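You operate a simulated robot arm through the tools that you are given. There is no shell and no other tool. Be economical: measure what you need, move in short steps, check, and stop when the job is done.

You run a simulated two-armed robot. Do the job below in one go: nothing can be reset, and whatever is moved stays where it is left.

JOB
Put the angle bracket on the top of the sealing bench away on the top of the assembly table shelf. Shut the cartridge drawer. Fetch the white cup and set it on top of the coating detector. Pick up the thermometer with one hand, pass it to the other hand and put it on the top of the assembly table shelf. Take the hand roller and put it on the top of the washing table. Stack the orange edge protector from the top of the washing table on top of the blue edge protector. Take the angle gauge on the top of the washing table and put it away on the top of the assembly table shelf. Take the sealant cartridge from the top of the sealing bench and leave it on the top of the washing table. Close the spare drawer. Take the 20 nozzle from the upper shelf of the green cart and put it on the lower shelf of the green cart. Push the tool drawer shut. Take the blue corner guard on the top of the packing stand and put it away on the lower shelf of the green cart. Do these in any order. Set down upright: angle bracket, white cup.

The check looks at the end state, three seconds after you hand in, the way a careful person would. Anything else that was tipped, shoved, dropped, spilled or broken makes it a failure.

ROBOT AND FRAMES
Two 7-joint arms with two-finger parallel grippers on one trunk, on a base that drives. Base frame: it is fixed to the floor where the robot stands at the start and does not move with it; the origin is under the middle of the robot, x ahead of it, y to its left, z up; the surface under the hand at the start is at about z = 0.86. Units: m, degrees, N and s.
The left shoulder is at the start at [0.07, 0.188, 1.365], the right one opposite. With the tool pointing down near the work surface each hand reaches from about 0.16 to 0.74 m from the robot's upright axis, wherever it stands, measured 20 degrees to its own side. Places, roughly: angle bracket (7x4x6 cm) [0.5, -0.1, 0.9]; angle gauge [0.5, -1, 1]; blue corner guard (9x5x5 cm) [-2.6, 9, 0.8]; cartridge drawer [0.4, 0.2, 0.6]; coating detector [0.75, -2.75, 1]; edge protector [0.5, -1.25, 1]; hand roller (7x4x14 cm) [-0.7, -3.8, 0.9]; lower shelf of the green cart [0.1, 1.8, 0.2]; nozzle [0, 2, 0.75]; sealant cartridge [0.5, 0.75, 1]; spare drawer [0.3, 1.1, 0.3]; thermometer [-3.25, -3.75, 1]; tool drawer [0.3, 5.7, 0.7]; top of the assembly table shelf [-3.2, -3.6, 0.3]; top of the washing table [0.7, -2, 0.9]; white cup (6x6x7 cm) [0.5, 0.6, 0.9]. Payload 3.91 kg a hand.
The TCP of each hand is the grasp point between the finger pads, 0.03 m short of the fingertips. In the tool frame z runs along the fingers and y along their closing line. The gripper opens to 0.11 m. The fingers are 0.02 m wide and 0.01 m thick; the gripper's body (0.048 by 0.112 m) begins 0.055 m behind the TCP.
Orientation is told as [roll, pitch, yaw] about the base's x, y, z axes, in that order, counted from this pose: with the fingers straight down and closing along the base's y, the tool's x points along the base's -x, its y along +y and its z along -z.

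CONTROLS
- The arms move only by the tool play_rows. It takes "left_commands", "right_commands" or both (then of equal length, played together; a hand with none holds still); each is a list of rows, each a list of 7 numbers: the closure, from 0 (fully open) to 1 (shut), then the shift along the tool's x, y, z in units of 250 mm (1.0 is 250 mm), then the turn, a rotation vector about the tool's x, y, z in units of 90 degrees (1.0 is 90 degrees). In form: [[jaw, x, y, z, rx, ry, rz], ...]. A call has 1 to 8 rows; each row is the pose to reach, as a shift and turn from the pose commanded when the call began, along the tool's axes at that moment. A call with a number of a shift or a turn outside -1 to 1 is refused whole. Each row takes 0.2 s and may step no farther than 0.05 m and 8.6 degrees from the row before; otherwise, or with a gripper value out of range, the whole call is refused. A pose out of reach is approached as far as the arm can. The call stops where the force on the tool passes 40 N (or 10 N more than at its start, if that is more) or the arm is blocked; 0.2 s more then pass. The fingers move at their own pace (about 0.072 m/s each) and stop on an object; they squeeze with about 21 N. The grip force told is the motor's: it shows also when the fingers shut on nothing. Time passes only in rows, and 0.2 s behind the last, so rows that repeat a pose let the fingers close. The reply holds the time, the measured pose of the TCP, the force on the tool along the base axes, the opening and the grip force, in the units named above and with some noise, with the torque about the TCP (base axes, N m) and any sound that the robot's microphone picked up.
- Cameras (640 x 400 px; columns grow to the right, rows downward): "scene" is now at [0.0978, 0.0416, 1.5639]; the picture's right is [0.71, -0.71, 0.00], its down [-0.61, -0.61, -0.51] and it looks along [0.36, 0.36, -0.86] (base axes); focal length 220 px, centre (320, 200). "left" rides on the left gripper at [0.072, -0.017, -0.103] in its tool frame; the picture's right is [0.23, 0.97, 0.00], its down [-0.76, 0.18, -0.62] and it looks along [-0.61, 0.14, 0.78] (tool axes); focal length 222 px, centre (320, 200). "right" rides on the right gripper at [0.072, 0.017, -0.103] in its tool frame; the picture's right is [-0.23, 0.97, 0.00], its down [-0.76, -0.18, -0.62] and it looks along [-0.61, -0.14, 0.78] (tool axes); focal length 222 px, centre (320, 200).
- get_image(camera): a new picture of that camera. The clock stands still meanwhile.
- raise_lower(by): slides the trunk up (or, below 0, down) by that many m; the arms and the scene camera ride with it, the base frame stays. It gives what a move gives, with no picture.
- roll_base(legs): drives the robot by 1 to 6 legs, each [ahead, turn to the left] in m and degrees, along the robot's own axes; the way and the turn of a leg run together, so that a leg with both is an arc; at most 1.5 m and 180 degrees a leg. The arms and the cameras ride along, it lands a little off, and it stops where it bumps. It gives what a move gives.
- head_to(pan, tilt): turns the head with the scene camera to pan (to the left, within 86 degrees either way) and tilt (down, from -29 to 69), counted from straight ahead of the robot. It gives what a move gives.
- probe_pixels(camera, pixels): for up to 12 pixels [column, row] of the newest picture of that camera ("zoom" is the newest enlarged one), the place [x, y, z] in the base frame of the surface seen there, good to about 0.002 m, but the place of the scene camera against the robot may be out by one fixed shift of up to 0.012 m in any direction. The clock stands still meanwhile.
- close_up(camera, box): a new picture of the part [left, top, right, bottom] of that camera's present view, enlarged. The clock stands still meanwhile.
- close_job(): hands the job in; it is judged then, once.

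Go step by step. Measure first, check grasps and placings, and put right what went wrong. The budget is 364 turns and 316 pictures, counting those below and the enlarged ones. Unless the task says otherwise, let go and move clear before handing in, and close with one line.

The tools are called by a JSON object that holds its "api" and its "payload". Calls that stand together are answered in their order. play_rows: Moves the arms, as the interface text tells. Its arguments: {"type":"object","properties":{"left_commands":{"type":"array"},"right_commands":{"type":"array"}},"required":[]} The other tools are called the same way: raise_lower (by) slides the trunk up or down; roll_base (legs) drives the base; head_to (pan, tilt) turns the head that bears the scene camera; get_image (camera) takes a picture; probe_pixels (camera, pixels) gives the place of the surface under pixels of a picture; close_up (camera, box) takes an enlarged picture of a part of a camera's view; close_job () hands the job in.

At the start:

```text
time_s: 0.0
left_tcp_pos: [0.4239, 0.4705, 1.2063]
left_tool_rot: [0.0, 0.0, -0.1]
left_force: [0.4, 0.0, 0.5]
left_ft_torque: [0.01, -0.03, 0.0]
left_gripper_width: 0.1099
left_grasp_force: 0.1
right_tcp_pos: [0.4491, 0.0833, 1.1488]
right_tool_rot: [0.0, 0.0, 0.0]
right_force: [0.4, 1.0, 0.1]
right_ft_torque: [-0.02, -0.02, -0.02]
right_gripper_width: 0.1099
right_grasp_force: 0.0
trunk travel left (down, up): [-0.875, 0.065]
robot x, y, heading: [0.001, -0.0008, -0.3]
head pan, tilt: [44.9, 59.2]
```

scene: 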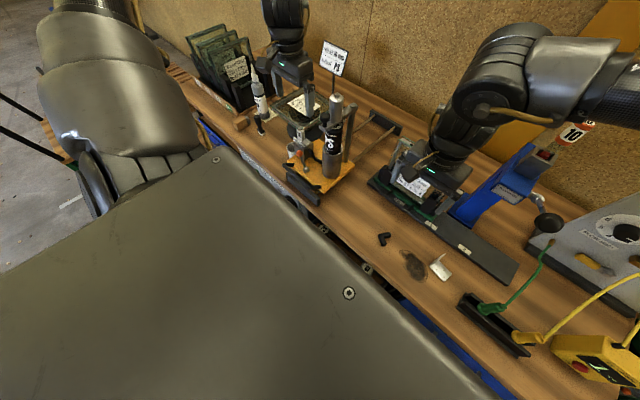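
right: 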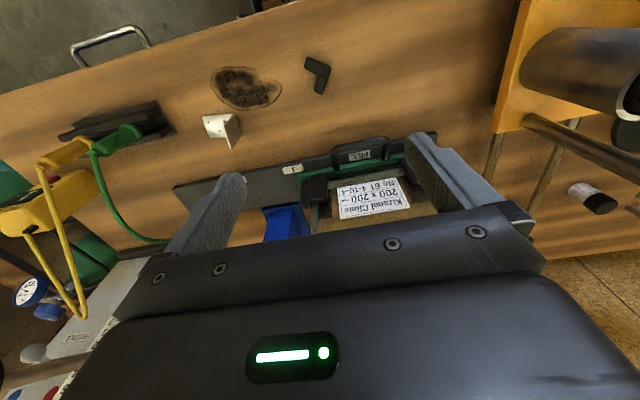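
left: 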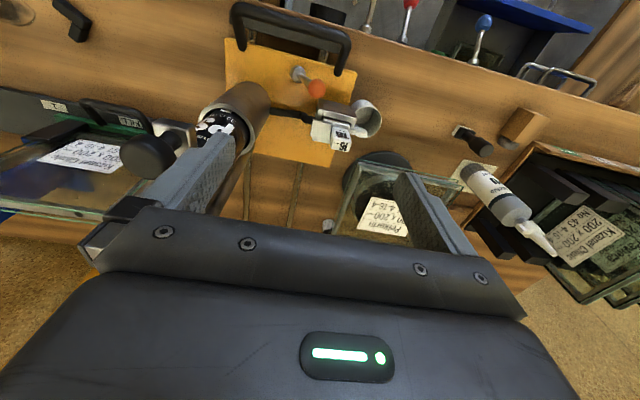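

The pictures show the sealing bench with the bracket (white L, scene px 440,268) and the cluttered top. I start by looking around with the head.

{"api": "head_to", "payload": {"pan": 0, "tilt": 50}}

{"api": "get_image", "payload": {"camera": "scene"}}

{"api": "head_to", "payload": {"pan": 80, "tilt": 25}}

{"api": "get_image", "payload": {"camera": "scene"}}

{"api": "head_to", "payload": {"pan": -80, "tilt": 25}}

{"api": "get_image", "payload": {"camera": "scene"}}

```text
time_s: 1.1
left_tcp_pos: [0.4246, 0.4708, 1.206]
left_tool_rot: [0.0, 0.0, 0.0]
left_force: [-0.6, 0.8, -0.3]
left_ft_torque: [-0.01, -0.04, 0.01]
left_gripper_width: 0.11
left_grasp_force: 0.0
right_tcp_pos: [0.4497, 0.0827, 1.1486]
right_tool_rot: [0.1, 0.1, 0.0]
right_force: [0.1, 0.0, 0.4]
right_ft_torque: [0.0, 0.01, 0.0]
right_gripper_width: 0.1099
right_grasp_force: 0.0
trunk travel left (down, up): [-0.875, 0.065]
robot x, y, heading: [0.0004, 0.0004, -0.1]
head pan, tilt: [0.0, 50.0]
```

```text
312 pictures are left
```

scene: 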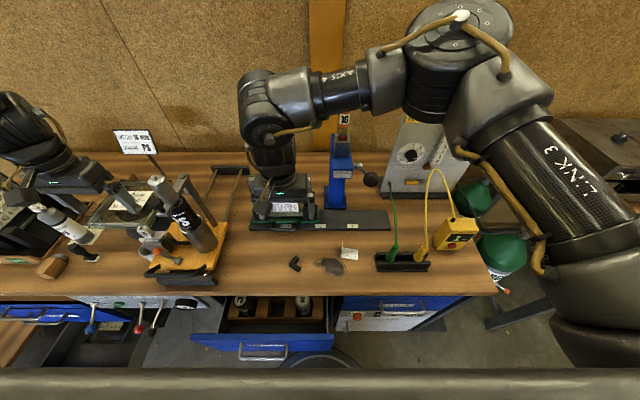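

```text
time_s: 2.6
left_tcp_pos: [0.4244, 0.4709, 1.2046]
left_tool_rot: [-0.1, -0.1, 0.1]
left_force: [0.0, 0.6, 0.1]
left_ft_torque: [-0.01, -0.02, 0.02]
left_gripper_width: 0.1101
left_grasp_force: 0.1
right_tcp_pos: [0.4487, 0.0835, 1.1486]
right_tool_rot: [0.0, 0.0, 0.0]
right_force: [-0.2, -1.3, 0.0]
right_ft_torque: [0.0, -0.02, -0.02]
right_gripper_width: 0.1101
right_grasp_force: 0.1
trunk travel left (down, up): [-0.875, 0.065]
robot x, y, heading: [0.0001, -0.0005, -0.1]
head pan, tilt: [80.0, 25.0]
```

```text
311 pictures are left
```

scene: 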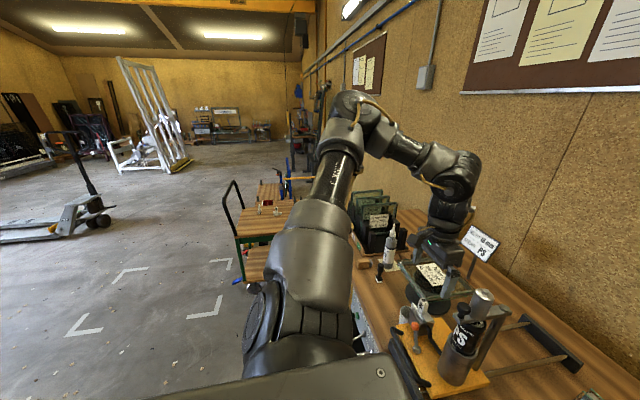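

```text
time_s: 5.1
left_tcp_pos: [0.4251, 0.4706, 1.2044]
left_tool_rot: [0.0, 0.1, 0.0]
left_force: [-0.2, -0.5, -0.3]
left_ft_torque: [0.0, 0.0, 0.0]
left_gripper_width: 0.11
left_grasp_force: 0.1
right_tcp_pos: [0.45, 0.083, 1.1487]
right_tool_rot: [0.0, 0.0, 0.1]
right_force: [-0.6, -0.2, -0.3]
right_ft_torque: [-0.01, -0.02, -0.01]
right_gripper_width: 0.1098
right_grasp_force: 0.0
trunk travel left (down, up): [-0.875, 0.065]
robot x, y, heading: [0.0005, 0.0002, 0.2]
head pan, tilt: [-80.0, 25.0]
```

```text
310 pictures are left
```

scene: 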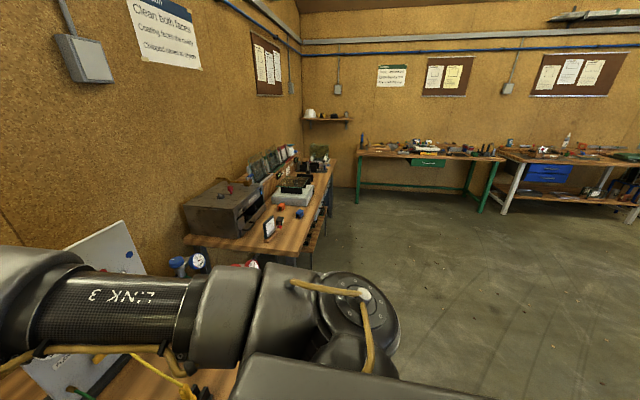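

Room is large: washing table to the right, other tables beyond, green cart to the left. I go back to the bench view and measure it.

{"api": "head_to", "payload": {"pan": 20, "tilt": 52}}

{"api": "close_up", "payload": {"camera": "scene", "box": [0, 120, 320, 400]}}

{"api": "close_up", "payload": {"camera": "scene", "box": [300, 120, 620, 400]}}

```text
time_s: 6.9
left_tcp_pos: [0.4244, 0.4705, 1.2047]
left_tool_rot: [-0.1, 0.0, -0.1]
left_force: [-1.0, -0.5, 0.3]
left_ft_torque: [-0.03, 0.01, -0.02]
left_gripper_width: 0.1098
left_grasp_force: 0.0
right_tcp_pos: [0.4498, 0.0834, 1.1486]
right_tool_rot: [-0.1, 0.1, 0.1]
right_force: [0.7, -0.7, 0.0]
right_ft_torque: [0.0, -0.02, -0.03]
right_gripper_width: 0.1098
right_grasp_force: 0.0
trunk travel left (down, up): [-0.875, 0.065]
robot x, y, heading: [-0.0004, 0.0011, 0.1]
head pan, tilt: [20.0, 52.0]
```

```text
1.43 times, centred on (160, 260) of scene
```

zoom: 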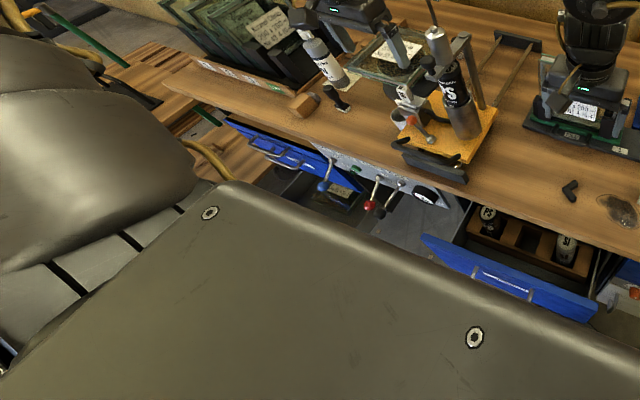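

```text
1.43 times, centred on (460, 260) of scene
```

zoom: 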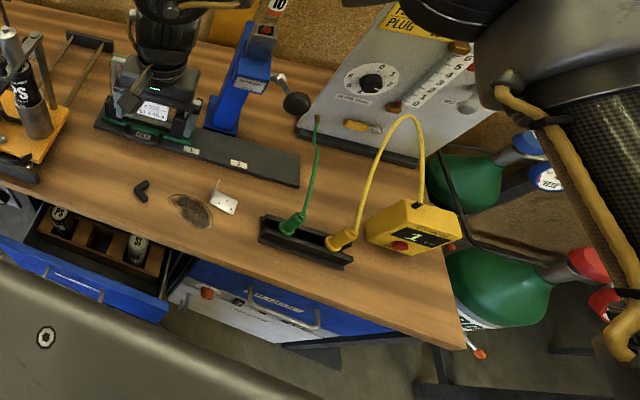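

Zoom 2 shows the bracket at (225,195) and the open cartridge drawer (85,280). Probing these and looking at the cup/cartridge with the left wrist camera.

{"api": "probe_pixels", "payload": {"camera": "zoom", "pixels": [[215, 182], [225, 207], [217, 198], [236, 213], [240, 199], [90, 283], [5, 245], [160, 310], [165, 180], [260, 300], [140, 190], [190, 210]]}}

{"api": "close_up", "payload": {"camera": "left", "box": [200, 20, 600, 270]}}

{"api": "close_up", "payload": {"camera": "right", "box": [120, 20, 440, 220]}}

```text
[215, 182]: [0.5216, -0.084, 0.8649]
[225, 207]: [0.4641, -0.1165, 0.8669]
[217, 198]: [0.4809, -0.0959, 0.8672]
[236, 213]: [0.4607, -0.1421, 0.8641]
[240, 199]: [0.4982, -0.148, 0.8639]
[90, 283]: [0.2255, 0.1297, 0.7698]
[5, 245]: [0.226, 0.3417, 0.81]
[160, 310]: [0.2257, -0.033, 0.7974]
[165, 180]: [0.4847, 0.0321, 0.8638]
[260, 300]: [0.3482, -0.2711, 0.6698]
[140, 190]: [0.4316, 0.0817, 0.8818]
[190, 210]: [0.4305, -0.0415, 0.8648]
```

```text
1.60 times, centred on (400, 145) of left
```

zoom: 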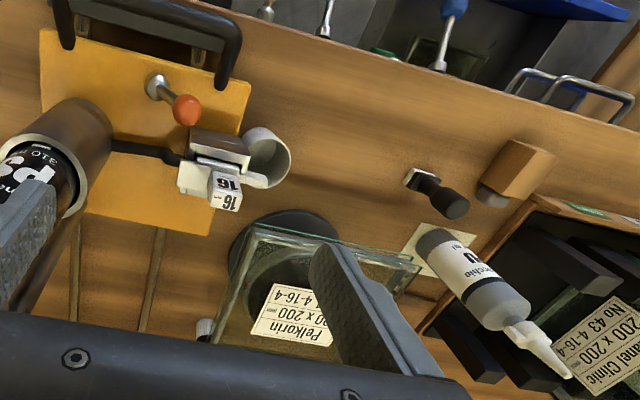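

```text
2.00 times, centred on (280, 120) of right
```

zoom: 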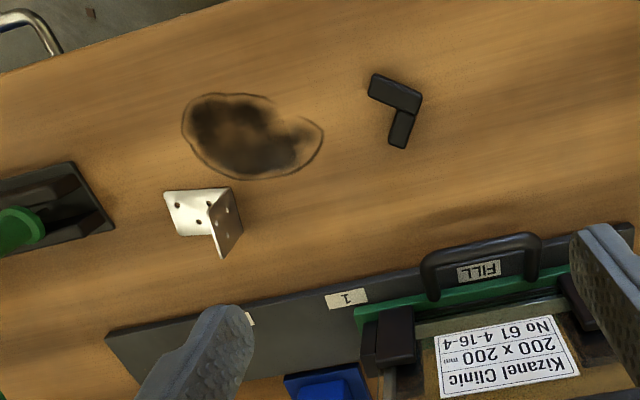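

Cup appears at left zoom (265,158) and the cartridge stands upright at about (440,245). I re-zoom left and probe both.

{"api": "close_up", "payload": {"camera": "left", "box": [280, 60, 600, 260]}}

{"api": "probe_pixels", "payload": {"camera": "left", "pixels": [[352, 100], [378, 112], [366, 102], [366, 135], [350, 120], [465, 168], [480, 175], [510, 215], [528, 225], [553, 252], [478, 145], [460, 180]]}}

{"api": "probe_pixels", "payload": {"camera": "right", "pixels": [[205, 117], [228, 115], [225, 123], [230, 148], [240, 135], [202, 135], [226, 136], [238, 115]]}}

```text
2.00 times, centred on (440, 160) of left
```

zoom: 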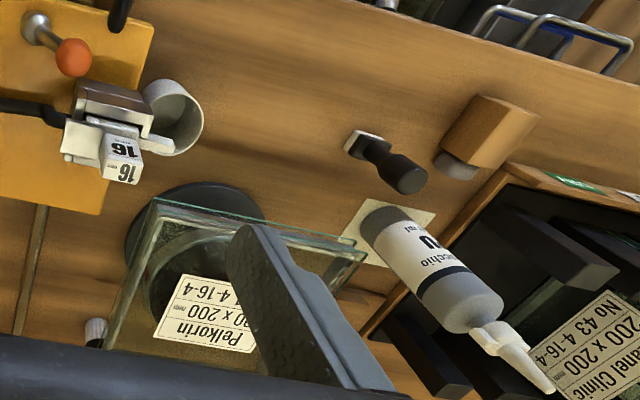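

```text
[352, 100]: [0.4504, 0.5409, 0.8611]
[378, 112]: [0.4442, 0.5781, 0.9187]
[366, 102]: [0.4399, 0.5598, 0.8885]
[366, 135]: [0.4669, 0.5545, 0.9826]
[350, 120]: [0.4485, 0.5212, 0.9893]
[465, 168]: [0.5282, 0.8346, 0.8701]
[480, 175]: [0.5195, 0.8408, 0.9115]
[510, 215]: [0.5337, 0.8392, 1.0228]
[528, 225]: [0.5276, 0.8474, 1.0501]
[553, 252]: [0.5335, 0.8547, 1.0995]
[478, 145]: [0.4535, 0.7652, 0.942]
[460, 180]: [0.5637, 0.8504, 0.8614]
```

```text
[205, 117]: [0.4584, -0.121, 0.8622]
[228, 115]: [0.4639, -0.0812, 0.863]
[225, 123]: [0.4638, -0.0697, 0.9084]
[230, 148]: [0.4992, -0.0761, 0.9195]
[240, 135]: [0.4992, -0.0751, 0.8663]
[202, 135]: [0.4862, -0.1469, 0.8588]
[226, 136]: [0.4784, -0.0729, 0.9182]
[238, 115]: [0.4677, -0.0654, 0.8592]
```

Bracket's upright flange lies at y≈-0.074, x 0.46–0.50; cup near (0.44,0.57), cartridge upright near (0.53,0.84). First the cartridge drawer (front at x≈0.226): I back off to get room.

{"api": "roll_base", "payload": {"legs": [[-0.4, 0]]}}

{"api": "head_to", "payload": {"pan": 0, "tilt": 50}}

{"api": "get_image", "payload": {"camera": "scene"}}

{"api": "head_to", "payload": {"pan": 60, "tilt": 45}}

{"api": "get_image", "payload": {"camera": "scene"}}

```text
time_s: 9.4
left_tcp_pos: [0.0243, 0.4684, 1.2041]
left_tool_rot: [-0.1, 0.1, -0.6]
left_force: [1.0, 1.0, 0.5]
left_ft_torque: [-0.02, -0.01, 0.0]
left_gripper_width: 0.1103
left_grasp_force: 0.2
right_tcp_pos: [0.0468, 0.0804, 1.1485]
right_tool_rot: [0.0, 0.2, -0.6]
right_force: [-1.1, 0.1, -0.8]
right_ft_torque: [-0.01, 0.03, 0.06]
right_gripper_width: 0.1101
right_grasp_force: 0.1
trunk travel left (down, up): [-0.875, 0.065]
robot x, y, heading: [-0.4051, 0.0028, -0.3]
head pan, tilt: [20.0, 52.0]
```

```text
time_s: 10.2
left_tcp_pos: [0.021, 0.469, 1.2054]
left_tool_rot: [0.0, -0.1, -0.6]
left_force: [-0.1, -0.2, 0.4]
left_ft_torque: [-0.01, -0.01, -0.01]
left_gripper_width: 0.1101
left_grasp_force: 0.1
right_tcp_pos: [0.0451, 0.0811, 1.1489]
right_tool_rot: [0.0, 0.0, -0.6]
right_force: [0.1, -0.5, 0.3]
right_ft_torque: [-0.01, -0.01, 0.0]
right_gripper_width: 0.1099
right_grasp_force: 0.1
trunk travel left (down, up): [-0.875, 0.065]
robot x, y, heading: [-0.4032, 0.0027, -0.5]
head pan, tilt: [0.0, 50.0]
```

```text
304 pictures are left
```

scene: 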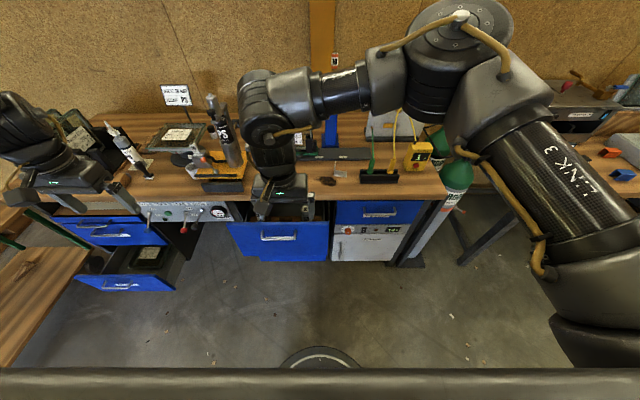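

```text
time_s: 11.5
left_tcp_pos: [0.0236, 0.4683, 1.2057]
left_tool_rot: [0.1, -0.1, -0.6]
left_force: [0.1, -0.6, 0.7]
left_ft_torque: [0.0, -0.05, -0.02]
left_gripper_width: 0.1101
left_grasp_force: 0.0
right_tcp_pos: [0.0449, 0.0799, 1.1488]
right_tool_rot: [0.0, 0.0, -0.5]
right_force: [-0.2, 1.3, 1.3]
right_ft_torque: [0.01, 0.0, 0.0]
right_gripper_width: 0.11
right_grasp_force: 0.0
trunk travel left (down, up): [-0.875, 0.065]
robot x, y, heading: [-0.4051, 0.0008, -0.9]
head pan, tilt: [60.0, 45.0]
```

```text
303 pictures are left
```

scene: 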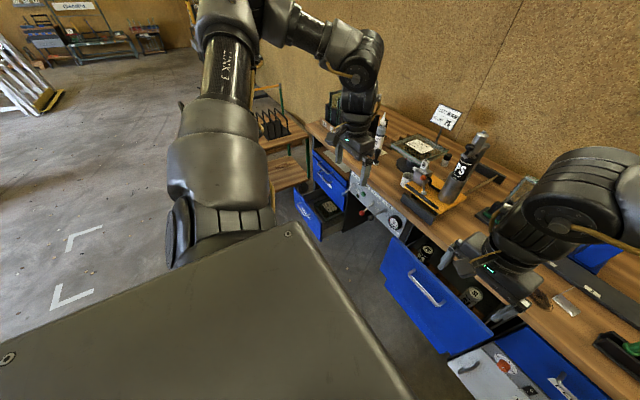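

Cartridge drawer front is at second scene image (425,290), handle (430,287); spare drawer front near (310,210). Probing.

{"api": "probe_pixels", "payload": {"camera": "scene", "pixels": [[392, 250], [487, 340], [450, 352], [385, 270], [425, 310], [430, 288], [300, 195], [319, 235], [308, 215], [306, 213], [365, 215], [335, 190]]}}

```text
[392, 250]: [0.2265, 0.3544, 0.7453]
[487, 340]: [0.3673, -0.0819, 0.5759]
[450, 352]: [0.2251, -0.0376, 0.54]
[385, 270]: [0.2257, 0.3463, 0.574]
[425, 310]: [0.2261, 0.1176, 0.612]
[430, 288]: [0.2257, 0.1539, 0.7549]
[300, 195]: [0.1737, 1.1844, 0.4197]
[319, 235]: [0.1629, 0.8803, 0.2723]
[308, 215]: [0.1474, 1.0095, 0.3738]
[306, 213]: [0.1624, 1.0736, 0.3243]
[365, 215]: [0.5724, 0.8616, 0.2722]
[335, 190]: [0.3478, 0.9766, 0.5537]
```

Drawer front spans y −0.04..0.355, z 0.54..0.81 at x 0.226; closed plane about 0.348. I lower the trunk and point the right fist forward to push it.

{"api": "raise_lower", "payload": {"by": -0.45}}

{"api": "play_rows", "payload": {"right_commands": [[1, -0.04, 0.04, 0.03, 0, -0.095, 0], [1, -0.08, 0.08, 0.06, 0, -0.19, 0], [1, -0.12, 0.12, 0.09, 0, -0.285, 0], [1, -0.16, 0.16, 0.12, 0, -0.38, 0], [1, -0.2, 0.2, 0.15, 0, -0.475, 0], [1, -0.24, 0.24, 0.18, 0, -0.57, 0], [1, -0.28, 0.28, 0.21, 0, -0.665, 0], [1, -0.32, 0.3, 0.22, 0, -0.76, 0]]}}

```text
refused: -0.45 is not a number from -0.4 to 0.4
```

```text
time_s: 13.3
left_tcp_pos: [0.0227, 0.4688, 1.2067]
left_tool_rot: [0.0, 0.0, -0.6]
left_force: [0.3, 0.7, -0.5]
left_ft_torque: [0.01, 0.03, 0.01]
left_gripper_width: 0.1099
left_grasp_force: 0.1
right_tcp_pos: [0.1646, 0.1311, 1.0655]
right_tool_rot: [0.2, -68.3, -0.7]
right_force: [-0.5, -0.1, 0.4]
right_ft_torque: [0.04, 0.01, 0.02]
right_gripper_width: 0.0002
right_grasp_force: 21.3
right hand out of reach, approached as far as the arm can: row 5, 6, 7, 8
trunk travel left (down, up): [-0.875, 0.065]
robot x, y, heading: [-0.4058, 0.0029, -0.7]
head pan, tilt: [60.0, 45.0]
```

The right fist is at (0.165,0.131,1.066), trunk step limit is 0.4. I back the base a little to clear the handle, then lower.

{"api": "roll_base", "payload": {"legs": [[-0.1, 0]]}}

{"api": "raise_lower", "payload": {"by": -0.4}}

{"api": "get_image", "payload": {"camera": "scene"}}

{"api": "get_image", "payload": {"camera": "right"}}

```text
time_s: 14.5
left_tcp_pos: [-0.0739, 0.4686, 1.2044]
left_tool_rot: [0.0, 0.1, -0.6]
left_force: [-0.1, 0.1, -0.8]
left_ft_torque: [0.0, 0.01, -0.02]
left_gripper_width: 0.11
left_grasp_force: 0.1
right_tcp_pos: [0.0679, 0.1318, 1.0632]
right_tool_rot: [0.1, -68.3, -0.7]
right_force: [0.3, -1.2, -0.4]
right_ft_torque: [0.02, -0.03, -0.02]
right_gripper_width: 0.0
right_grasp_force: 21.0
trunk travel left (down, up): [-0.875, 0.065]
robot x, y, heading: [-0.5067, 0.0048, -0.7]
head pan, tilt: [60.0, 45.0]
```

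```text
time_s: 18.3
left_tcp_pos: [-0.0768, 0.4684, 0.8059]
left_tool_rot: [-0.1, 0.0, -0.7]
left_force: [-0.5, 0.2, -0.2]
left_ft_torque: [-0.01, 0.0, 0.01]
left_gripper_width: 0.11
left_grasp_force: 0.1
right_tcp_pos: [0.0658, 0.1303, 0.6648]
right_tool_rot: [0.3, -68.5, -0.8]
right_force: [-1.4, 1.0, -0.8]
right_ft_torque: [-0.01, -0.04, -0.02]
right_gripper_width: 0.0002
right_grasp_force: 20.6
trunk travel left (down, up): [-0.475, 0.465]
robot x, y, heading: [-0.5057, 0.002, -0.5]
head pan, tilt: [60.0, 45.0]
```

```text
302 pictures are left
```

scene: 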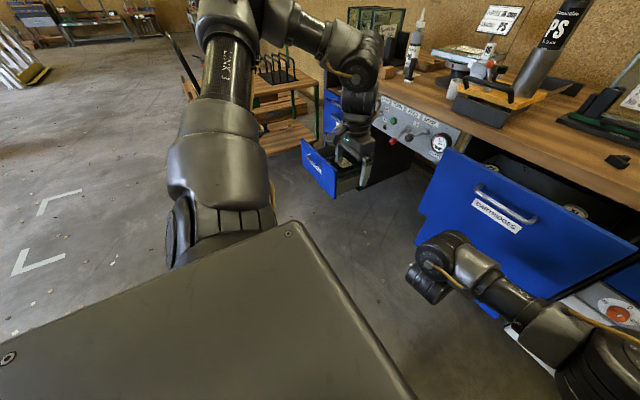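

```text
301 pictures are left
```

right: 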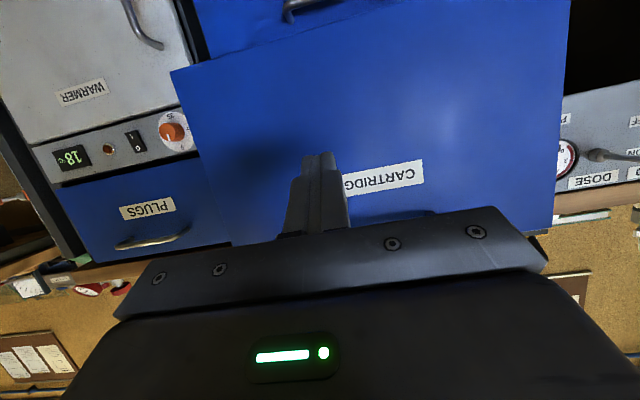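

The fist faces the drawer front under the handle (right px 320,170), at z 0.665. I drive 0.12 m ahead and then push with the arm.

{"api": "roll_base", "payload": {"legs": [[0.12, 0]]}}

{"api": "play_rows", "payload": {"right_commands": [[1, -0.0293, 0, 0.0744, 0, 0, 0], [1, -0.0586, 0, 0.1488, 0, 0, 0], [1, -0.088, 0, 0.2232, 0, 0, 0], [1, -0.1173, 0, 0.2976, 0, 0, 0], [1, -0.1466, 0, 0.372, 0, 0, 0], [1, -0.176, 0, 0.4464, 0, 0, 0], [1, -0.2, 0, 0.51, 0, 0, 0]]}}

{"api": "get_image", "payload": {"camera": "scene"}}

```text
time_s: 19.5
left_tcp_pos: [0.044, 0.4676, 0.8046]
left_tool_rot: [0.1, 0.1, -0.7]
left_force: [0.7, 0.7, -0.6]
left_ft_torque: [-0.01, 0.02, 0.02]
left_gripper_width: 0.1099
left_grasp_force: 0.0
right_tcp_pos: [0.1861, 0.1294, 0.6638]
right_tool_rot: [0.4, -68.4, -0.9]
right_force: [-0.3, -0.5, 1.3]
right_ft_torque: [0.0, -0.03, -0.02]
right_gripper_width: 0.0
right_grasp_force: 21.2
trunk travel left (down, up): [-0.475, 0.465]
robot x, y, heading: [-0.3867, -0.0015, -0.7]
head pan, tilt: [60.0, 45.0]
```

```text
time_s: 21.1
left_tcp_pos: [0.0428, 0.4666, 0.8057]
left_tool_rot: [-0.1, 0.0, -0.7]
left_force: [0.3, -0.2, -0.2]
left_ft_torque: [0.02, -0.02, 0.0]
left_gripper_width: 0.1098
left_grasp_force: 0.0
right_tcp_pos: [0.2927, 0.0772, 0.6796]
right_tool_rot: [0.5, -68.5, -1.0]
right_force: [-0.3, -1.1, 0.4]
right_ft_torque: [-0.01, -0.01, -0.02]
right_gripper_width: 0.0
right_grasp_force: 20.6
right hand out of reach, approached as far as the arm can: row 1, 2, 3, 4, 5, 6, 7
trunk travel left (down, up): [-0.475, 0.465]
robot x, y, heading: [-0.3856, -0.0001, -0.8]
head pan, tilt: [60.0, 45.0]
```

```text
300 pictures are left
```

scene: 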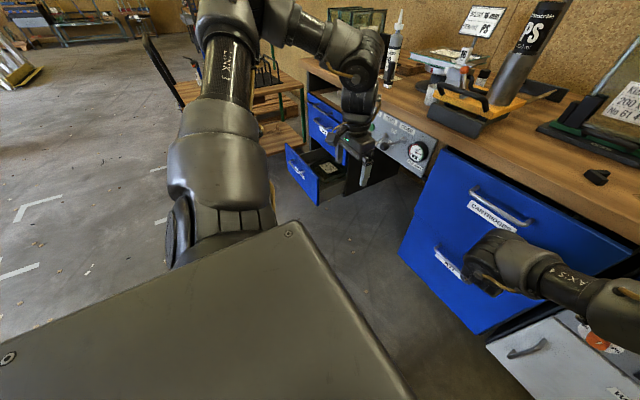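

The drawer moved in; the lower drawer front is now in the same picture. Probing the fronts to compare planes.

{"api": "probe_pixels", "payload": {"camera": "scene", "pixels": [[440, 190], [450, 250], [435, 280], [520, 290], [590, 260], [415, 145], [500, 325], [540, 330]]}}

```text
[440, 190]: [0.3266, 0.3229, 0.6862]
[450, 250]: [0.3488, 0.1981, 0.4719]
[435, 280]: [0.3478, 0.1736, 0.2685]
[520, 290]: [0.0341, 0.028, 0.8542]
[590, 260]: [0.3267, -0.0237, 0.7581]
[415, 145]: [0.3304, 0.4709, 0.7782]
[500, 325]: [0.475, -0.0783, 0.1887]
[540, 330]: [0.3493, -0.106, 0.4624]
```

Drawer front is at 0.3266, neighbours at 0.348; 0.022 m remains. I drive ahead 0.03 to finish the push.

{"api": "roll_base", "payload": {"legs": [[0.03, 0]]}}

{"api": "get_image", "payload": {"camera": "scene"}}

{"api": "probe_pixels", "payload": {"camera": "scene", "pixels": [[440, 190], [600, 255], [445, 250], [430, 280], [450, 170], [550, 240]]}}

```text
time_s: 22.0
left_tcp_pos: [0.0719, 0.4656, 0.8069]
left_tool_rot: [0.0, -0.1, -0.7]
left_force: [-0.1, 0.3, -0.8]
left_ft_torque: [0.0, -0.06, -0.01]
left_gripper_width: 0.11
left_grasp_force: 0.1
right_tcp_pos: [0.3173, 0.0787, 0.678]
right_tool_rot: [0.3, -68.3, -0.7]
right_force: [-31.7, -4.5, -7.0]
right_ft_torque: [-0.38, 0.27, -0.16]
right_gripper_width: 0.0
right_grasp_force: 21.4
trunk travel left (down, up): [-0.475, 0.465]
robot x, y, heading: [-0.3571, 0.0019, -0.7]
head pan, tilt: [60.0, 45.0]
```

```text
299 pictures are left
```

scene: 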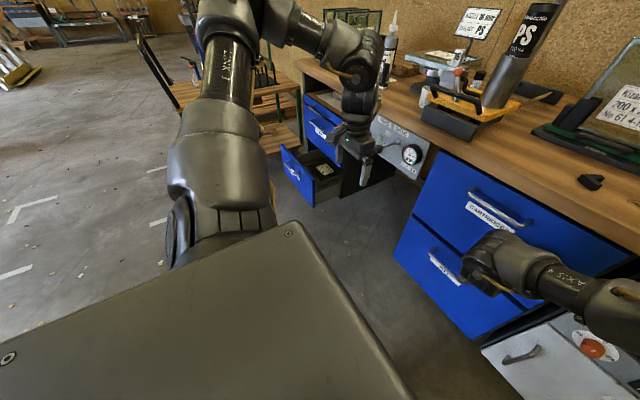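

```text
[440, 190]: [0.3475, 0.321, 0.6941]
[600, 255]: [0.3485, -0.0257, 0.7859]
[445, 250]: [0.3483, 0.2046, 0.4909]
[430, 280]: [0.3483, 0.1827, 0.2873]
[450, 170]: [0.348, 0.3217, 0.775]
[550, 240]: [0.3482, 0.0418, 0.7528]
```

Cartridge drawer is flush (all fronts at 0.348). Now I measure the spare drawer and the cart.

{"api": "probe_pixels", "payload": {"camera": "scene", "pixels": [[295, 165], [312, 200], [283, 150], [290, 190], [190, 100], [250, 90], [160, 85], [300, 150], [140, 40], [293, 85], [280, 140]]}}

{"api": "roll_base", "payload": {"legs": [[-0.45, 0]]}}

{"api": "head_to", "payload": {"pan": 55, "tilt": 30}}

{"api": "get_image", "payload": {"camera": "scene"}}

```text
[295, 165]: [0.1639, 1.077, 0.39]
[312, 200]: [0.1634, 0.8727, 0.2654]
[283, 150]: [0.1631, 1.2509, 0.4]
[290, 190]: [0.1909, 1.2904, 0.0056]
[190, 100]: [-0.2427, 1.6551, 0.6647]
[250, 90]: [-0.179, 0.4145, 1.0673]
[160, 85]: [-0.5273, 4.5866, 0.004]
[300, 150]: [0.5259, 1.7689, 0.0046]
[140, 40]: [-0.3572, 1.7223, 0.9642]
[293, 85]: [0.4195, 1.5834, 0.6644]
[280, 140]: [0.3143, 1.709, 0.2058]
```

```text
time_s: 24.7
left_tcp_pos: [-0.3711, 0.4721, 0.8059]
left_tool_rot: [-0.1, -0.1, -0.6]
left_force: [-1.1, -0.8, 0.3]
left_ft_torque: [0.02, 0.02, 0.03]
left_gripper_width: 0.1099
left_grasp_force: 0.0
right_tcp_pos: [-0.1268, 0.0841, 0.6774]
right_tool_rot: [0.2, -68.0, -0.7]
right_force: [-0.3, 0.6, -0.1]
right_ft_torque: [0.02, -0.01, 0.0]
right_gripper_width: 0.0002
right_grasp_force: 20.6
trunk travel left (down, up): [-0.475, 0.465]
robot x, y, heading: [-0.8004, 0.0105, -0.8]
head pan, tilt: [60.0, 45.0]
```

```text
time_s: 25.4
left_tcp_pos: [-0.371, 0.4716, 0.8058]
left_tool_rot: [0.0, 0.0, -0.8]
left_force: [1.2, 1.0, -0.7]
left_ft_torque: [-0.01, -0.02, -0.02]
left_gripper_width: 0.1101
left_grasp_force: 0.0
right_tcp_pos: [-0.1265, 0.083, 0.6766]
right_tool_rot: [0.2, -68.1, -0.6]
right_force: [0.9, 0.5, -0.7]
right_ft_torque: [0.01, 0.0, 0.0]
right_gripper_width: 0.0
right_grasp_force: 20.6
trunk travel left (down, up): [-0.475, 0.465]
robot x, y, heading: [-0.7994, 0.0053, -0.8]
head pan, tilt: [55.0, 30.0]
```

```text
298 pictures are left
```

scene: 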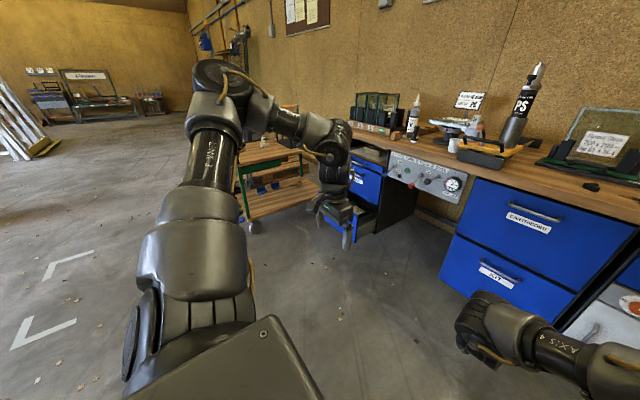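

Cart spans about y 1.57 up, so I'll use the left fist from robot y≈0.6 to keep clear. Driving there first.

{"api": "roll_base", "payload": {"legs": [[0, 90], [0.6, 0], [0, -89.5]]}}

{"api": "raise_lower", "payload": {"by": -0.4}}

{"api": "play_rows", "payload": {"left_commands": [[1, -0.02, 0, 0.0, 0, -0.095, 0], [1, -0.04, 0, 0.0, 0, -0.19, 0], [1, -0.08, 0, 0.0, 0, -0.285, 0], [1, -0.12, 0, 0.0, 0, -0.38, 0], [1, -0.16, 0, 0.0, 0, -0.475, 0], [1, -0.2, 0, 0.0, 0, -0.57, 0], [1, -0.24, 0, 0.0, 0, -0.665, 0], [1, -0.28, 0, 0.0, 0, -0.76, 0]]}}

{"api": "get_image", "payload": {"camera": "scene"}}

{"api": "get_image", "payload": {"camera": "left"}}

```text
time_s: 36.4
left_tcp_pos: [-0.3358, 1.0678, 0.8052]
left_tool_rot: [0.0, 0.0, -1.6]
left_force: [0.2, -0.9, -0.6]
left_ft_torque: [0.01, 0.01, 0.01]
left_gripper_width: 0.1101
left_grasp_force: 0.0
right_tcp_pos: [-0.0968, 0.675, 0.6773]
right_tool_rot: [0.3, -68.2, -1.6]
right_force: [0.7, 0.2, -0.3]
right_ft_torque: [0.0, 0.0, 0.01]
right_gripper_width: 0.0001
right_grasp_force: 20.6
trunk travel left (down, up): [-0.475, 0.465]
robot x, y, heading: [-0.772, 0.6082, -1.7]
head pan, tilt: [55.0, 30.0]
```

```text
time_s: 40.2
left_tcp_pos: [-0.3355, 1.0664, 0.4058]
left_tool_rot: [0.1, 0.0, -1.7]
left_force: [0.2, 0.3, 0.5]
left_ft_torque: [0.0, 0.0, 0.05]
left_gripper_width: 0.11
left_grasp_force: 0.1
right_tcp_pos: [-0.0964, 0.6759, 0.2779]
right_tool_rot: [0.2, -68.0, -1.6]
right_force: [0.2, 0.1, 0.4]
right_ft_torque: [-0.04, -0.01, -0.02]
right_gripper_width: 0.0001
right_grasp_force: 21.0
trunk travel left (down, up): [-0.075, 0.865]
robot x, y, heading: [-0.7743, 0.6103, -1.5]
head pan, tilt: [55.0, 30.0]
```

```text
time_s: 42.0
left_tcp_pos: [-0.2646, 1.0654, 0.4065]
left_tool_rot: [0.2, -68.5, -1.8]
left_force: [-0.1, 1.1, 0.2]
left_ft_torque: [0.0, 0.01, -0.03]
left_gripper_width: 0.0
left_grasp_force: 20.5
right_tcp_pos: [-0.0967, 0.6758, 0.2781]
right_tool_rot: [0.3, -68.1, -1.7]
right_force: [0.0, -0.5, 0.0]
right_ft_torque: [0.0, -0.02, -0.03]
right_gripper_width: 0.0
right_grasp_force: 20.5
trunk travel left (down, up): [-0.075, 0.865]
robot x, y, heading: [-0.7716, 0.6079, -1.5]
head pan, tilt: [55.0, 30.0]
```

```text
297 pictures are left
```

scene: 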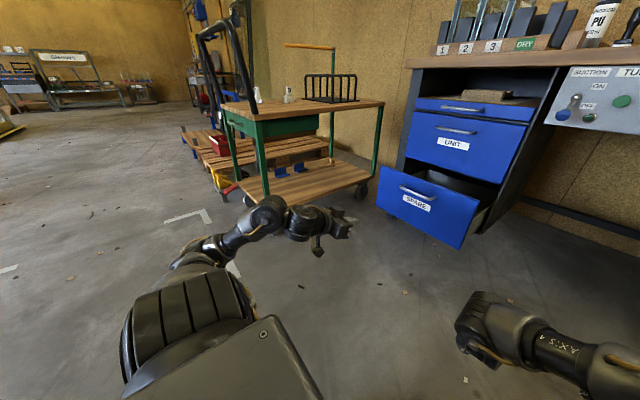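

```text
296 pictures are left
```

left: 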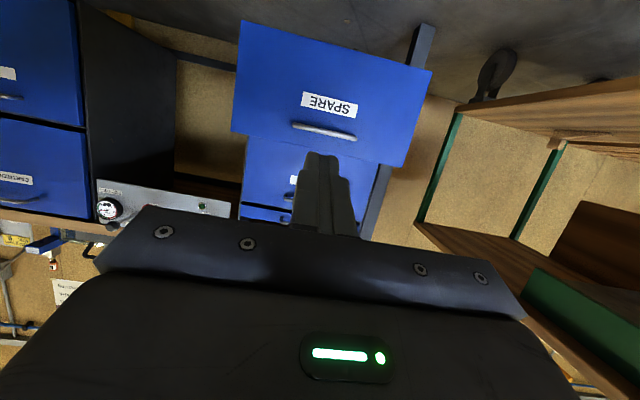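

The left fist is aligned with the SPARE front (scene 435,205). Lowering it to z≈0.29 and probing the front and the kneehole crossbar.

{"api": "play_rows", "payload": {"left_commands": [[1, 0.08, 0, 0.1, 0, 0, 0], [1, 0.18, 0, 0.2, 0, 0, 0], [1, 0.28, 0, 0.3, 0, 0, 0], [1, 0.33, 0, 0.4, 0, 0, 0], [1, 0.36, 0, 0.5, 0, 0, 0]]}}

{"api": "probe_pixels", "payload": {"camera": "scene", "pixels": [[382, 195], [458, 240], [474, 212], [398, 174], [420, 195], [440, 150], [560, 213], [610, 170]]}}

```text
time_s: 43.2
left_tcp_pos: [-0.1812, 1.064, 0.2761]
left_tool_rot: [0.1, -68.4, -1.8]
left_force: [-0.5, -0.5, -1.2]
left_ft_torque: [0.0, 0.01, 0.01]
left_gripper_width: 0.0001
left_grasp_force: 22.0
right_tcp_pos: [-0.0961, 0.675, 0.2773]
right_tool_rot: [0.1, -68.1, -1.6]
right_force: [0.5, 0.2, 0.0]
right_ft_torque: [-0.02, 0.01, 0.01]
right_gripper_width: 0.0
right_grasp_force: 20.8
trunk travel left (down, up): [-0.075, 0.865]
robot x, y, heading: [-0.7701, 0.6114, -1.6]
head pan, tilt: [55.0, 30.0]
```

```text
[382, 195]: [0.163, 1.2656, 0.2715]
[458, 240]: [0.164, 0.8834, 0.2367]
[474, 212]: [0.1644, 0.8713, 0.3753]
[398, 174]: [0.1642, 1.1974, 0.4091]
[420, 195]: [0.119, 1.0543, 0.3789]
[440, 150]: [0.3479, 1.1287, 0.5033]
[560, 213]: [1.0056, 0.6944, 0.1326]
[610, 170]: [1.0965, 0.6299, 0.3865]
```

Fist tip is at x≈−0.153, y 1.064, z 0.276; front centre y 1.07. Driving ahead 0.50 to push it shut.

{"api": "roll_base", "payload": {"legs": [[0.5, 0]]}}

{"api": "get_image", "payload": {"camera": "scene"}}

```text
time_s: 46.1
left_tcp_pos: [0.3112, 1.0475, 0.2767]
left_tool_rot: [0.1, -68.3, -1.7]
left_force: [0.1, 0.6, 0.1]
left_ft_torque: [0.02, -0.03, -0.02]
left_gripper_width: 0.0001
left_grasp_force: 20.9
right_tcp_pos: [0.3958, 0.6605, 0.2775]
right_tool_rot: [0.2, -68.1, -1.6]
right_force: [0.6, 0.2, 0.6]
right_ft_torque: [-0.04, -0.03, 0.01]
right_gripper_width: 0.0
right_grasp_force: 20.7
trunk travel left (down, up): [-0.075, 0.865]
robot x, y, heading: [-0.2797, 0.5954, -1.7]
head pan, tilt: [55.0, 30.0]
```

```text
295 pictures are left
```

scene: 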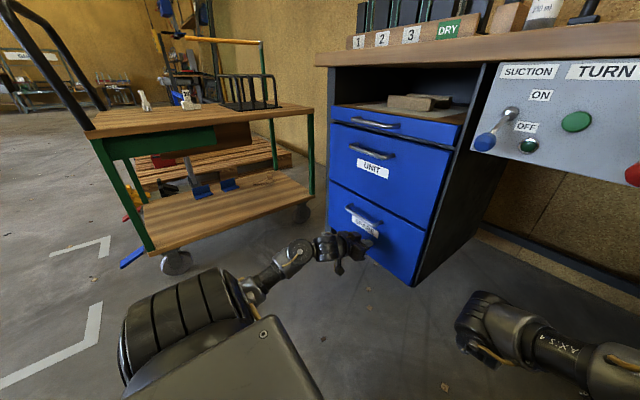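

{"api": "roll_base", "payload": {"legs": [[0.02, 0]]}}

{"api": "get_image", "payload": {"camera": "scene"}}

{"api": "probe_pixels", "payload": {"camera": "scene", "pixels": [[405, 240], [335, 215], [380, 190], [345, 150], [400, 265]]}}

```text
time_s: 46.9
left_tcp_pos: [0.3175, 1.0468, 0.2778]
left_tool_rot: [0.3, -68.5, -2.1]
left_force: [-8.7, 0.1, 3.0]
left_ft_torque: [0.06, -0.11, -0.02]
left_gripper_width: 0.0
left_grasp_force: 21.4
right_tcp_pos: [0.4042, 0.6606, 0.2785]
right_tool_rot: [0.2, -68.3, -1.7]
right_force: [-1.0, -0.4, -0.8]
right_ft_torque: [0.01, 0.01, -0.02]
right_gripper_width: 0.0002
right_grasp_force: 20.8
trunk travel left (down, up): [-0.075, 0.865]
robot x, y, heading: [-0.2732, 0.5949, -1.4]
head pan, tilt: [55.0, 30.0]
stopped in leg 1: the force on the tool passed its limit at 90 N (the readings are from after the stop); the commanded pose is now the measured one
```

```text
294 pictures are left
```

scene: 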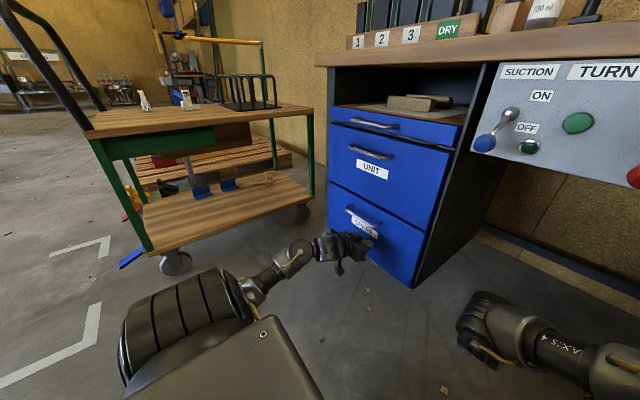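

```text
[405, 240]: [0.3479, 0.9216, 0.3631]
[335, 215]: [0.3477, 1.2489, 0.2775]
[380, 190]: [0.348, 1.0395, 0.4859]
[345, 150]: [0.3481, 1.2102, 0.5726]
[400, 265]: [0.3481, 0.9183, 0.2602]
```

Spare drawer is flush at 0.348. Now the cart: nozzles stand on the upper shelf at (145,100) and (187,98); I take a close-up.

{"api": "close_up", "payload": {"camera": "scene", "box": [80, 70, 320, 220]}}

{"api": "roll_base", "payload": {"legs": [[-0.5, 0]]}}

{"api": "raise_lower", "payload": {"by": 0.4}}

{"api": "raise_lower", "payload": {"by": 0.4}}

{"api": "head_to", "payload": {"pan": 65, "tilt": 35}}

{"api": "get_image", "payload": {"camera": "scene"}}

```text
2.67 times, centred on (200, 145) of scene
```

zoom: 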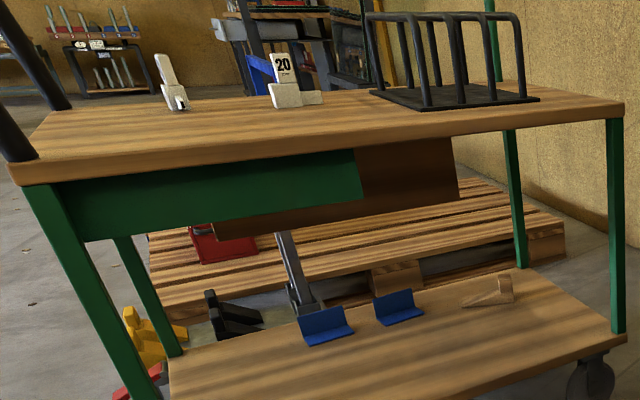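

```text
time_s: 49.9
left_tcp_pos: [-0.179, 1.0569, 0.277]
left_tool_rot: [0.1, -68.3, -2.7]
left_force: [-0.7, -0.1, -0.7]
left_ft_torque: [0.0, 0.01, 0.01]
left_gripper_width: 0.0001
left_grasp_force: 21.2
right_tcp_pos: [-0.0985, 0.669, 0.2774]
right_tool_rot: [0.1, -68.1, -2.3]
right_force: [-0.2, 0.3, 0.3]
right_ft_torque: [-0.02, 0.01, 0.03]
right_gripper_width: 0.0001
right_grasp_force: 21.3
trunk travel left (down, up): [-0.075, 0.865]
robot x, y, heading: [-0.7742, 0.613, -2.2]
head pan, tilt: [55.0, 30.0]
```

```text
time_s: 53.7
left_tcp_pos: [-0.1795, 1.0565, 0.6754]
left_tool_rot: [0.2, -68.2, -2.7]
left_force: [0.5, -0.2, 1.0]
left_ft_torque: [-0.06, 0.02, -0.02]
left_gripper_width: 0.0
left_grasp_force: 21.4
right_tcp_pos: [-0.0978, 0.6679, 0.677]
right_tool_rot: [0.1, -68.1, -2.3]
right_force: [0.7, -0.2, 0.0]
right_ft_torque: [0.03, -0.01, 0.01]
right_gripper_width: 0.0001
right_grasp_force: 20.9
trunk travel left (down, up): [-0.475, 0.465]
robot x, y, heading: [-0.7774, 0.6143, -2.2]
head pan, tilt: [55.0, 30.0]
```

```text
time_s: 57.5
left_tcp_pos: [-0.179, 1.0563, 1.0765]
left_tool_rot: [0.2, -68.2, -2.7]
left_force: [0.2, -1.3, -1.0]
left_ft_torque: [0.02, 0.01, 0.01]
left_gripper_width: 0.0002
left_grasp_force: 21.0
right_tcp_pos: [-0.0984, 0.6682, 1.0763]
right_tool_rot: [0.2, -68.1, -2.3]
right_force: [-0.7, 0.2, -0.3]
right_ft_torque: [0.02, -0.01, -0.01]
right_gripper_width: 0.0002
right_grasp_force: 21.4
trunk travel left (down, up): [-0.875, 0.065]
robot x, y, heading: [-0.7738, 0.6108, -2.0]
head pan, tilt: [55.0, 30.0]
```

```text
time_s: 58.2
left_tcp_pos: [-0.1796, 1.0571, 1.0773]
left_tool_rot: [0.2, -68.3, -2.7]
left_force: [0.4, 0.4, -0.2]
left_ft_torque: [0.06, 0.02, -0.01]
left_gripper_width: 0.0
left_grasp_force: 20.9
right_tcp_pos: [-0.0977, 0.6674, 1.0779]
right_tool_rot: [0.2, -68.1, -2.3]
right_force: [-0.6, 0.4, -0.4]
right_ft_torque: [0.03, 0.01, 0.02]
right_gripper_width: 0.0
right_grasp_force: 20.9
trunk travel left (down, up): [-0.875, 0.065]
robot x, y, heading: [-0.7821, 0.615, -2.4]
head pan, tilt: [65.0, 35.0]
```

```text
292 pictures are left
```

scene: 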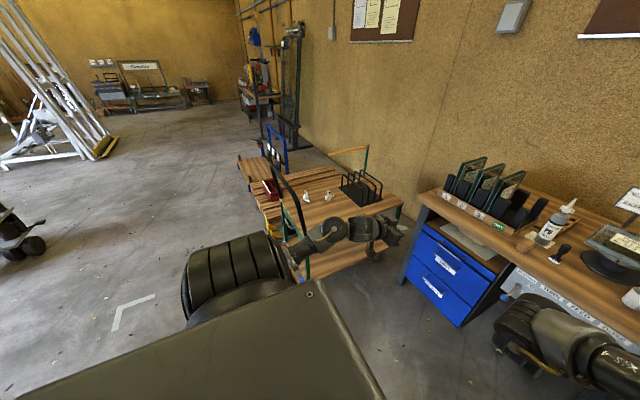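

Upper shelf and nozzle "20" near scene (330,197). I take a close-up and probe the cart layout.

{"api": "close_up", "payload": {"camera": "scene", "box": [220, 130, 440, 290]}}

```text
2.50 times, centred on (330, 210) of scene
```

zoom: 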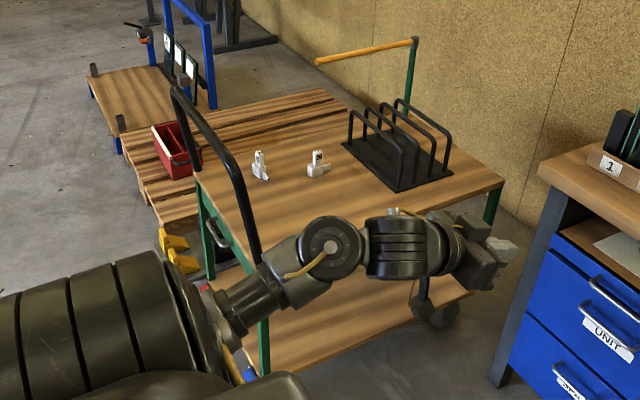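

{"api": "probe_pixels", "payload": {"camera": "zoom", "pixels": [[318, 155], [320, 172], [259, 165], [503, 185], [340, 135], [205, 195], [340, 145], [400, 190], [250, 240], [385, 375], [180, 95], [210, 235]]}}

```text
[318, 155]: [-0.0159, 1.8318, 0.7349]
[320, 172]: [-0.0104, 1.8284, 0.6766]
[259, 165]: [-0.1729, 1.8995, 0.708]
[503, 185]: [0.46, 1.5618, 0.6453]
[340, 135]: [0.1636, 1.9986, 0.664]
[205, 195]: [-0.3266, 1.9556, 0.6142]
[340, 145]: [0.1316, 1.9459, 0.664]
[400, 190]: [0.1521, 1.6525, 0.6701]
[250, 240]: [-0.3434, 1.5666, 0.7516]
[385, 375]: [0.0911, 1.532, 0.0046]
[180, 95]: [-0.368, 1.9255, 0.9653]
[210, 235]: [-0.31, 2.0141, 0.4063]
```

Nozzle 20 stands at (−0.013,1.83), base z 0.664, top 0.735; cart x −0.3..0.46, y 1.55..2.05. I retract the left arm, then drive to the cart's near long side for the right hand.

{"api": "play_rows", "payload": {"left_commands": [[0, -0.01, 0, -0.11, 0, 0.095, 0], [0, -0.02, 0, -0.22, 0, 0.19, 0], [0, -0.03, 0, -0.33, 0, 0.285, 0], [0, -0.04, 0, -0.44, 0, 0.38, 0], [0, -0.05, 0, -0.55, 0, 0.475, 0], [0, -0.06, 0, -0.66, 0, 0.57, 0], [0, -0.07, 0, -0.77, 0, 0.665, 0], [0, -0.08, 0, -0.88, 0, 0.76, 0]]}}

{"api": "roll_base", "payload": {"legs": [[0, 42], [0.85, 0], [0, 50]]}}

{"api": "head_to", "payload": {"pan": 0, "tilt": 55}}

{"api": "get_image", "payload": {"camera": "scene"}}

{"api": "get_image", "payload": {"camera": "right"}}

```text
time_s: 60.0
left_tcp_pos: [-0.3805, 1.0652, 1.1688]
left_tool_rot: [-0.1, 1.4, -2.6]
left_force: [4.0, 0.1, 8.6]
left_ft_torque: [-0.04, 0.24, 0.05]
left_gripper_width: 0.1101
left_grasp_force: 0.0
right_tcp_pos: [-0.0982, 0.6686, 1.0773]
right_tool_rot: [0.1, -68.1, -2.2]
right_force: [0.1, 0.7, -0.5]
right_ft_torque: [0.01, 0.02, -0.03]
right_gripper_width: 0.0002
right_grasp_force: 20.7
trunk travel left (down, up): [-0.875, 0.065]
robot x, y, heading: [-0.7748, 0.6093, -2.1]
head pan, tilt: [65.0, 35.0]
```

```text
time_s: 68.8
left_tcp_pos: [-0.5872, 1.5327, 1.1747]
left_tool_rot: [0.1, 0.0, 89.6]
left_force: [1.0, 0.4, -0.4]
left_ft_torque: [0.01, 0.0, -0.04]
left_gripper_width: 0.11
left_grasp_force: 0.0
right_tcp_pos: [-0.2006, 1.8268, 1.0775]
right_tool_rot: [0.1, -68.1, 89.7]
right_force: [0.1, 0.5, -0.1]
right_ft_torque: [-0.01, -0.03, 0.0]
right_gripper_width: 0.0
right_grasp_force: 20.1
trunk travel left (down, up): [-0.875, 0.065]
robot x, y, heading: [-0.1221, 1.1538, 89.7]
head pan, tilt: [65.0, 35.0]
```

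```text
time_s: 70.1
left_tcp_pos: [-0.5876, 1.5339, 1.1747]
left_tool_rot: [0.1, 0.1, 89.6]
left_force: [0.0, 0.2, 0.1]
left_ft_torque: [0.04, -0.01, 0.01]
left_gripper_width: 0.1101
left_grasp_force: 0.0
right_tcp_pos: [-0.1998, 1.827, 1.0774]
right_tool_rot: [0.1, -68.2, 89.8]
right_force: [0.2, -0.4, -0.2]
right_ft_torque: [-0.04, 0.0, -0.03]
right_gripper_width: 0.0
right_grasp_force: 20.9
trunk travel left (down, up): [-0.875, 0.065]
robot x, y, heading: [-0.1192, 1.1572, 89.9]
head pan, tilt: [0.0, 55.0]
```

```text
290 pictures are left
```

scene: 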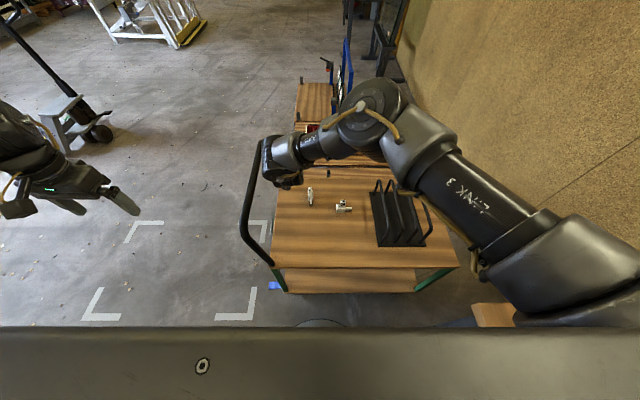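

```text
289 pictures are left
```

right: 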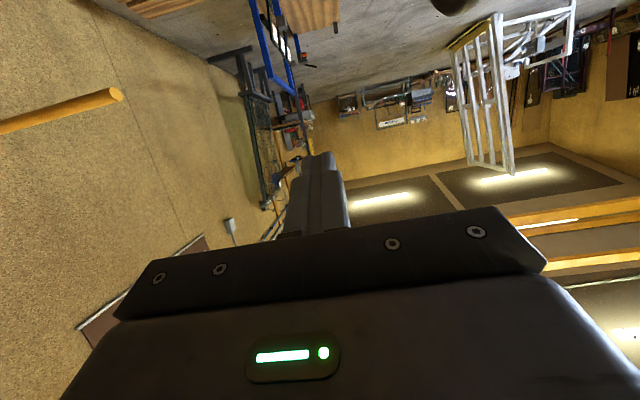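

Nozzle "20" is at scene (343,208), other nozzle (310,197). Zooming for shape and grip points.

{"api": "close_up", "payload": {"camera": "scene", "box": [290, 170, 370, 220]}}

{"api": "probe_pixels", "payload": {"camera": "zoom", "pixels": [[390, 290], [430, 270], [460, 320], [490, 300], [420, 320], [160, 180], [340, 320], [400, 260]]}}

```text
8.00 times, centred on (330, 195) of scene
```

zoom: 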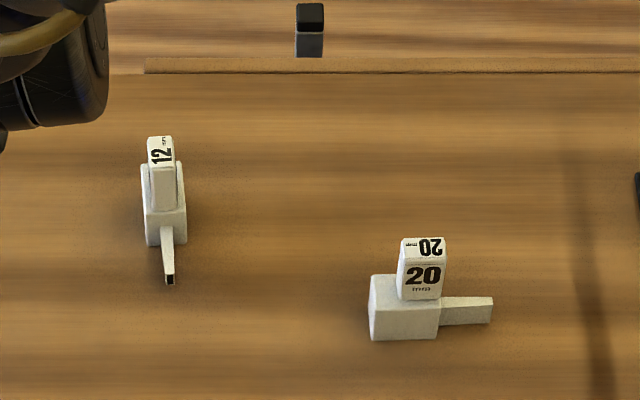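

```text
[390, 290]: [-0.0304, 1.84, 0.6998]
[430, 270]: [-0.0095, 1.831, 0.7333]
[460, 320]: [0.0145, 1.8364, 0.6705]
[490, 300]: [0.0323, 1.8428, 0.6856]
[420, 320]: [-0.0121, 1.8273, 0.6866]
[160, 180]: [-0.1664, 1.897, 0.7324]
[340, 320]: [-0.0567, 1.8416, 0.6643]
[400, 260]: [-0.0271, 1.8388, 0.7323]
```

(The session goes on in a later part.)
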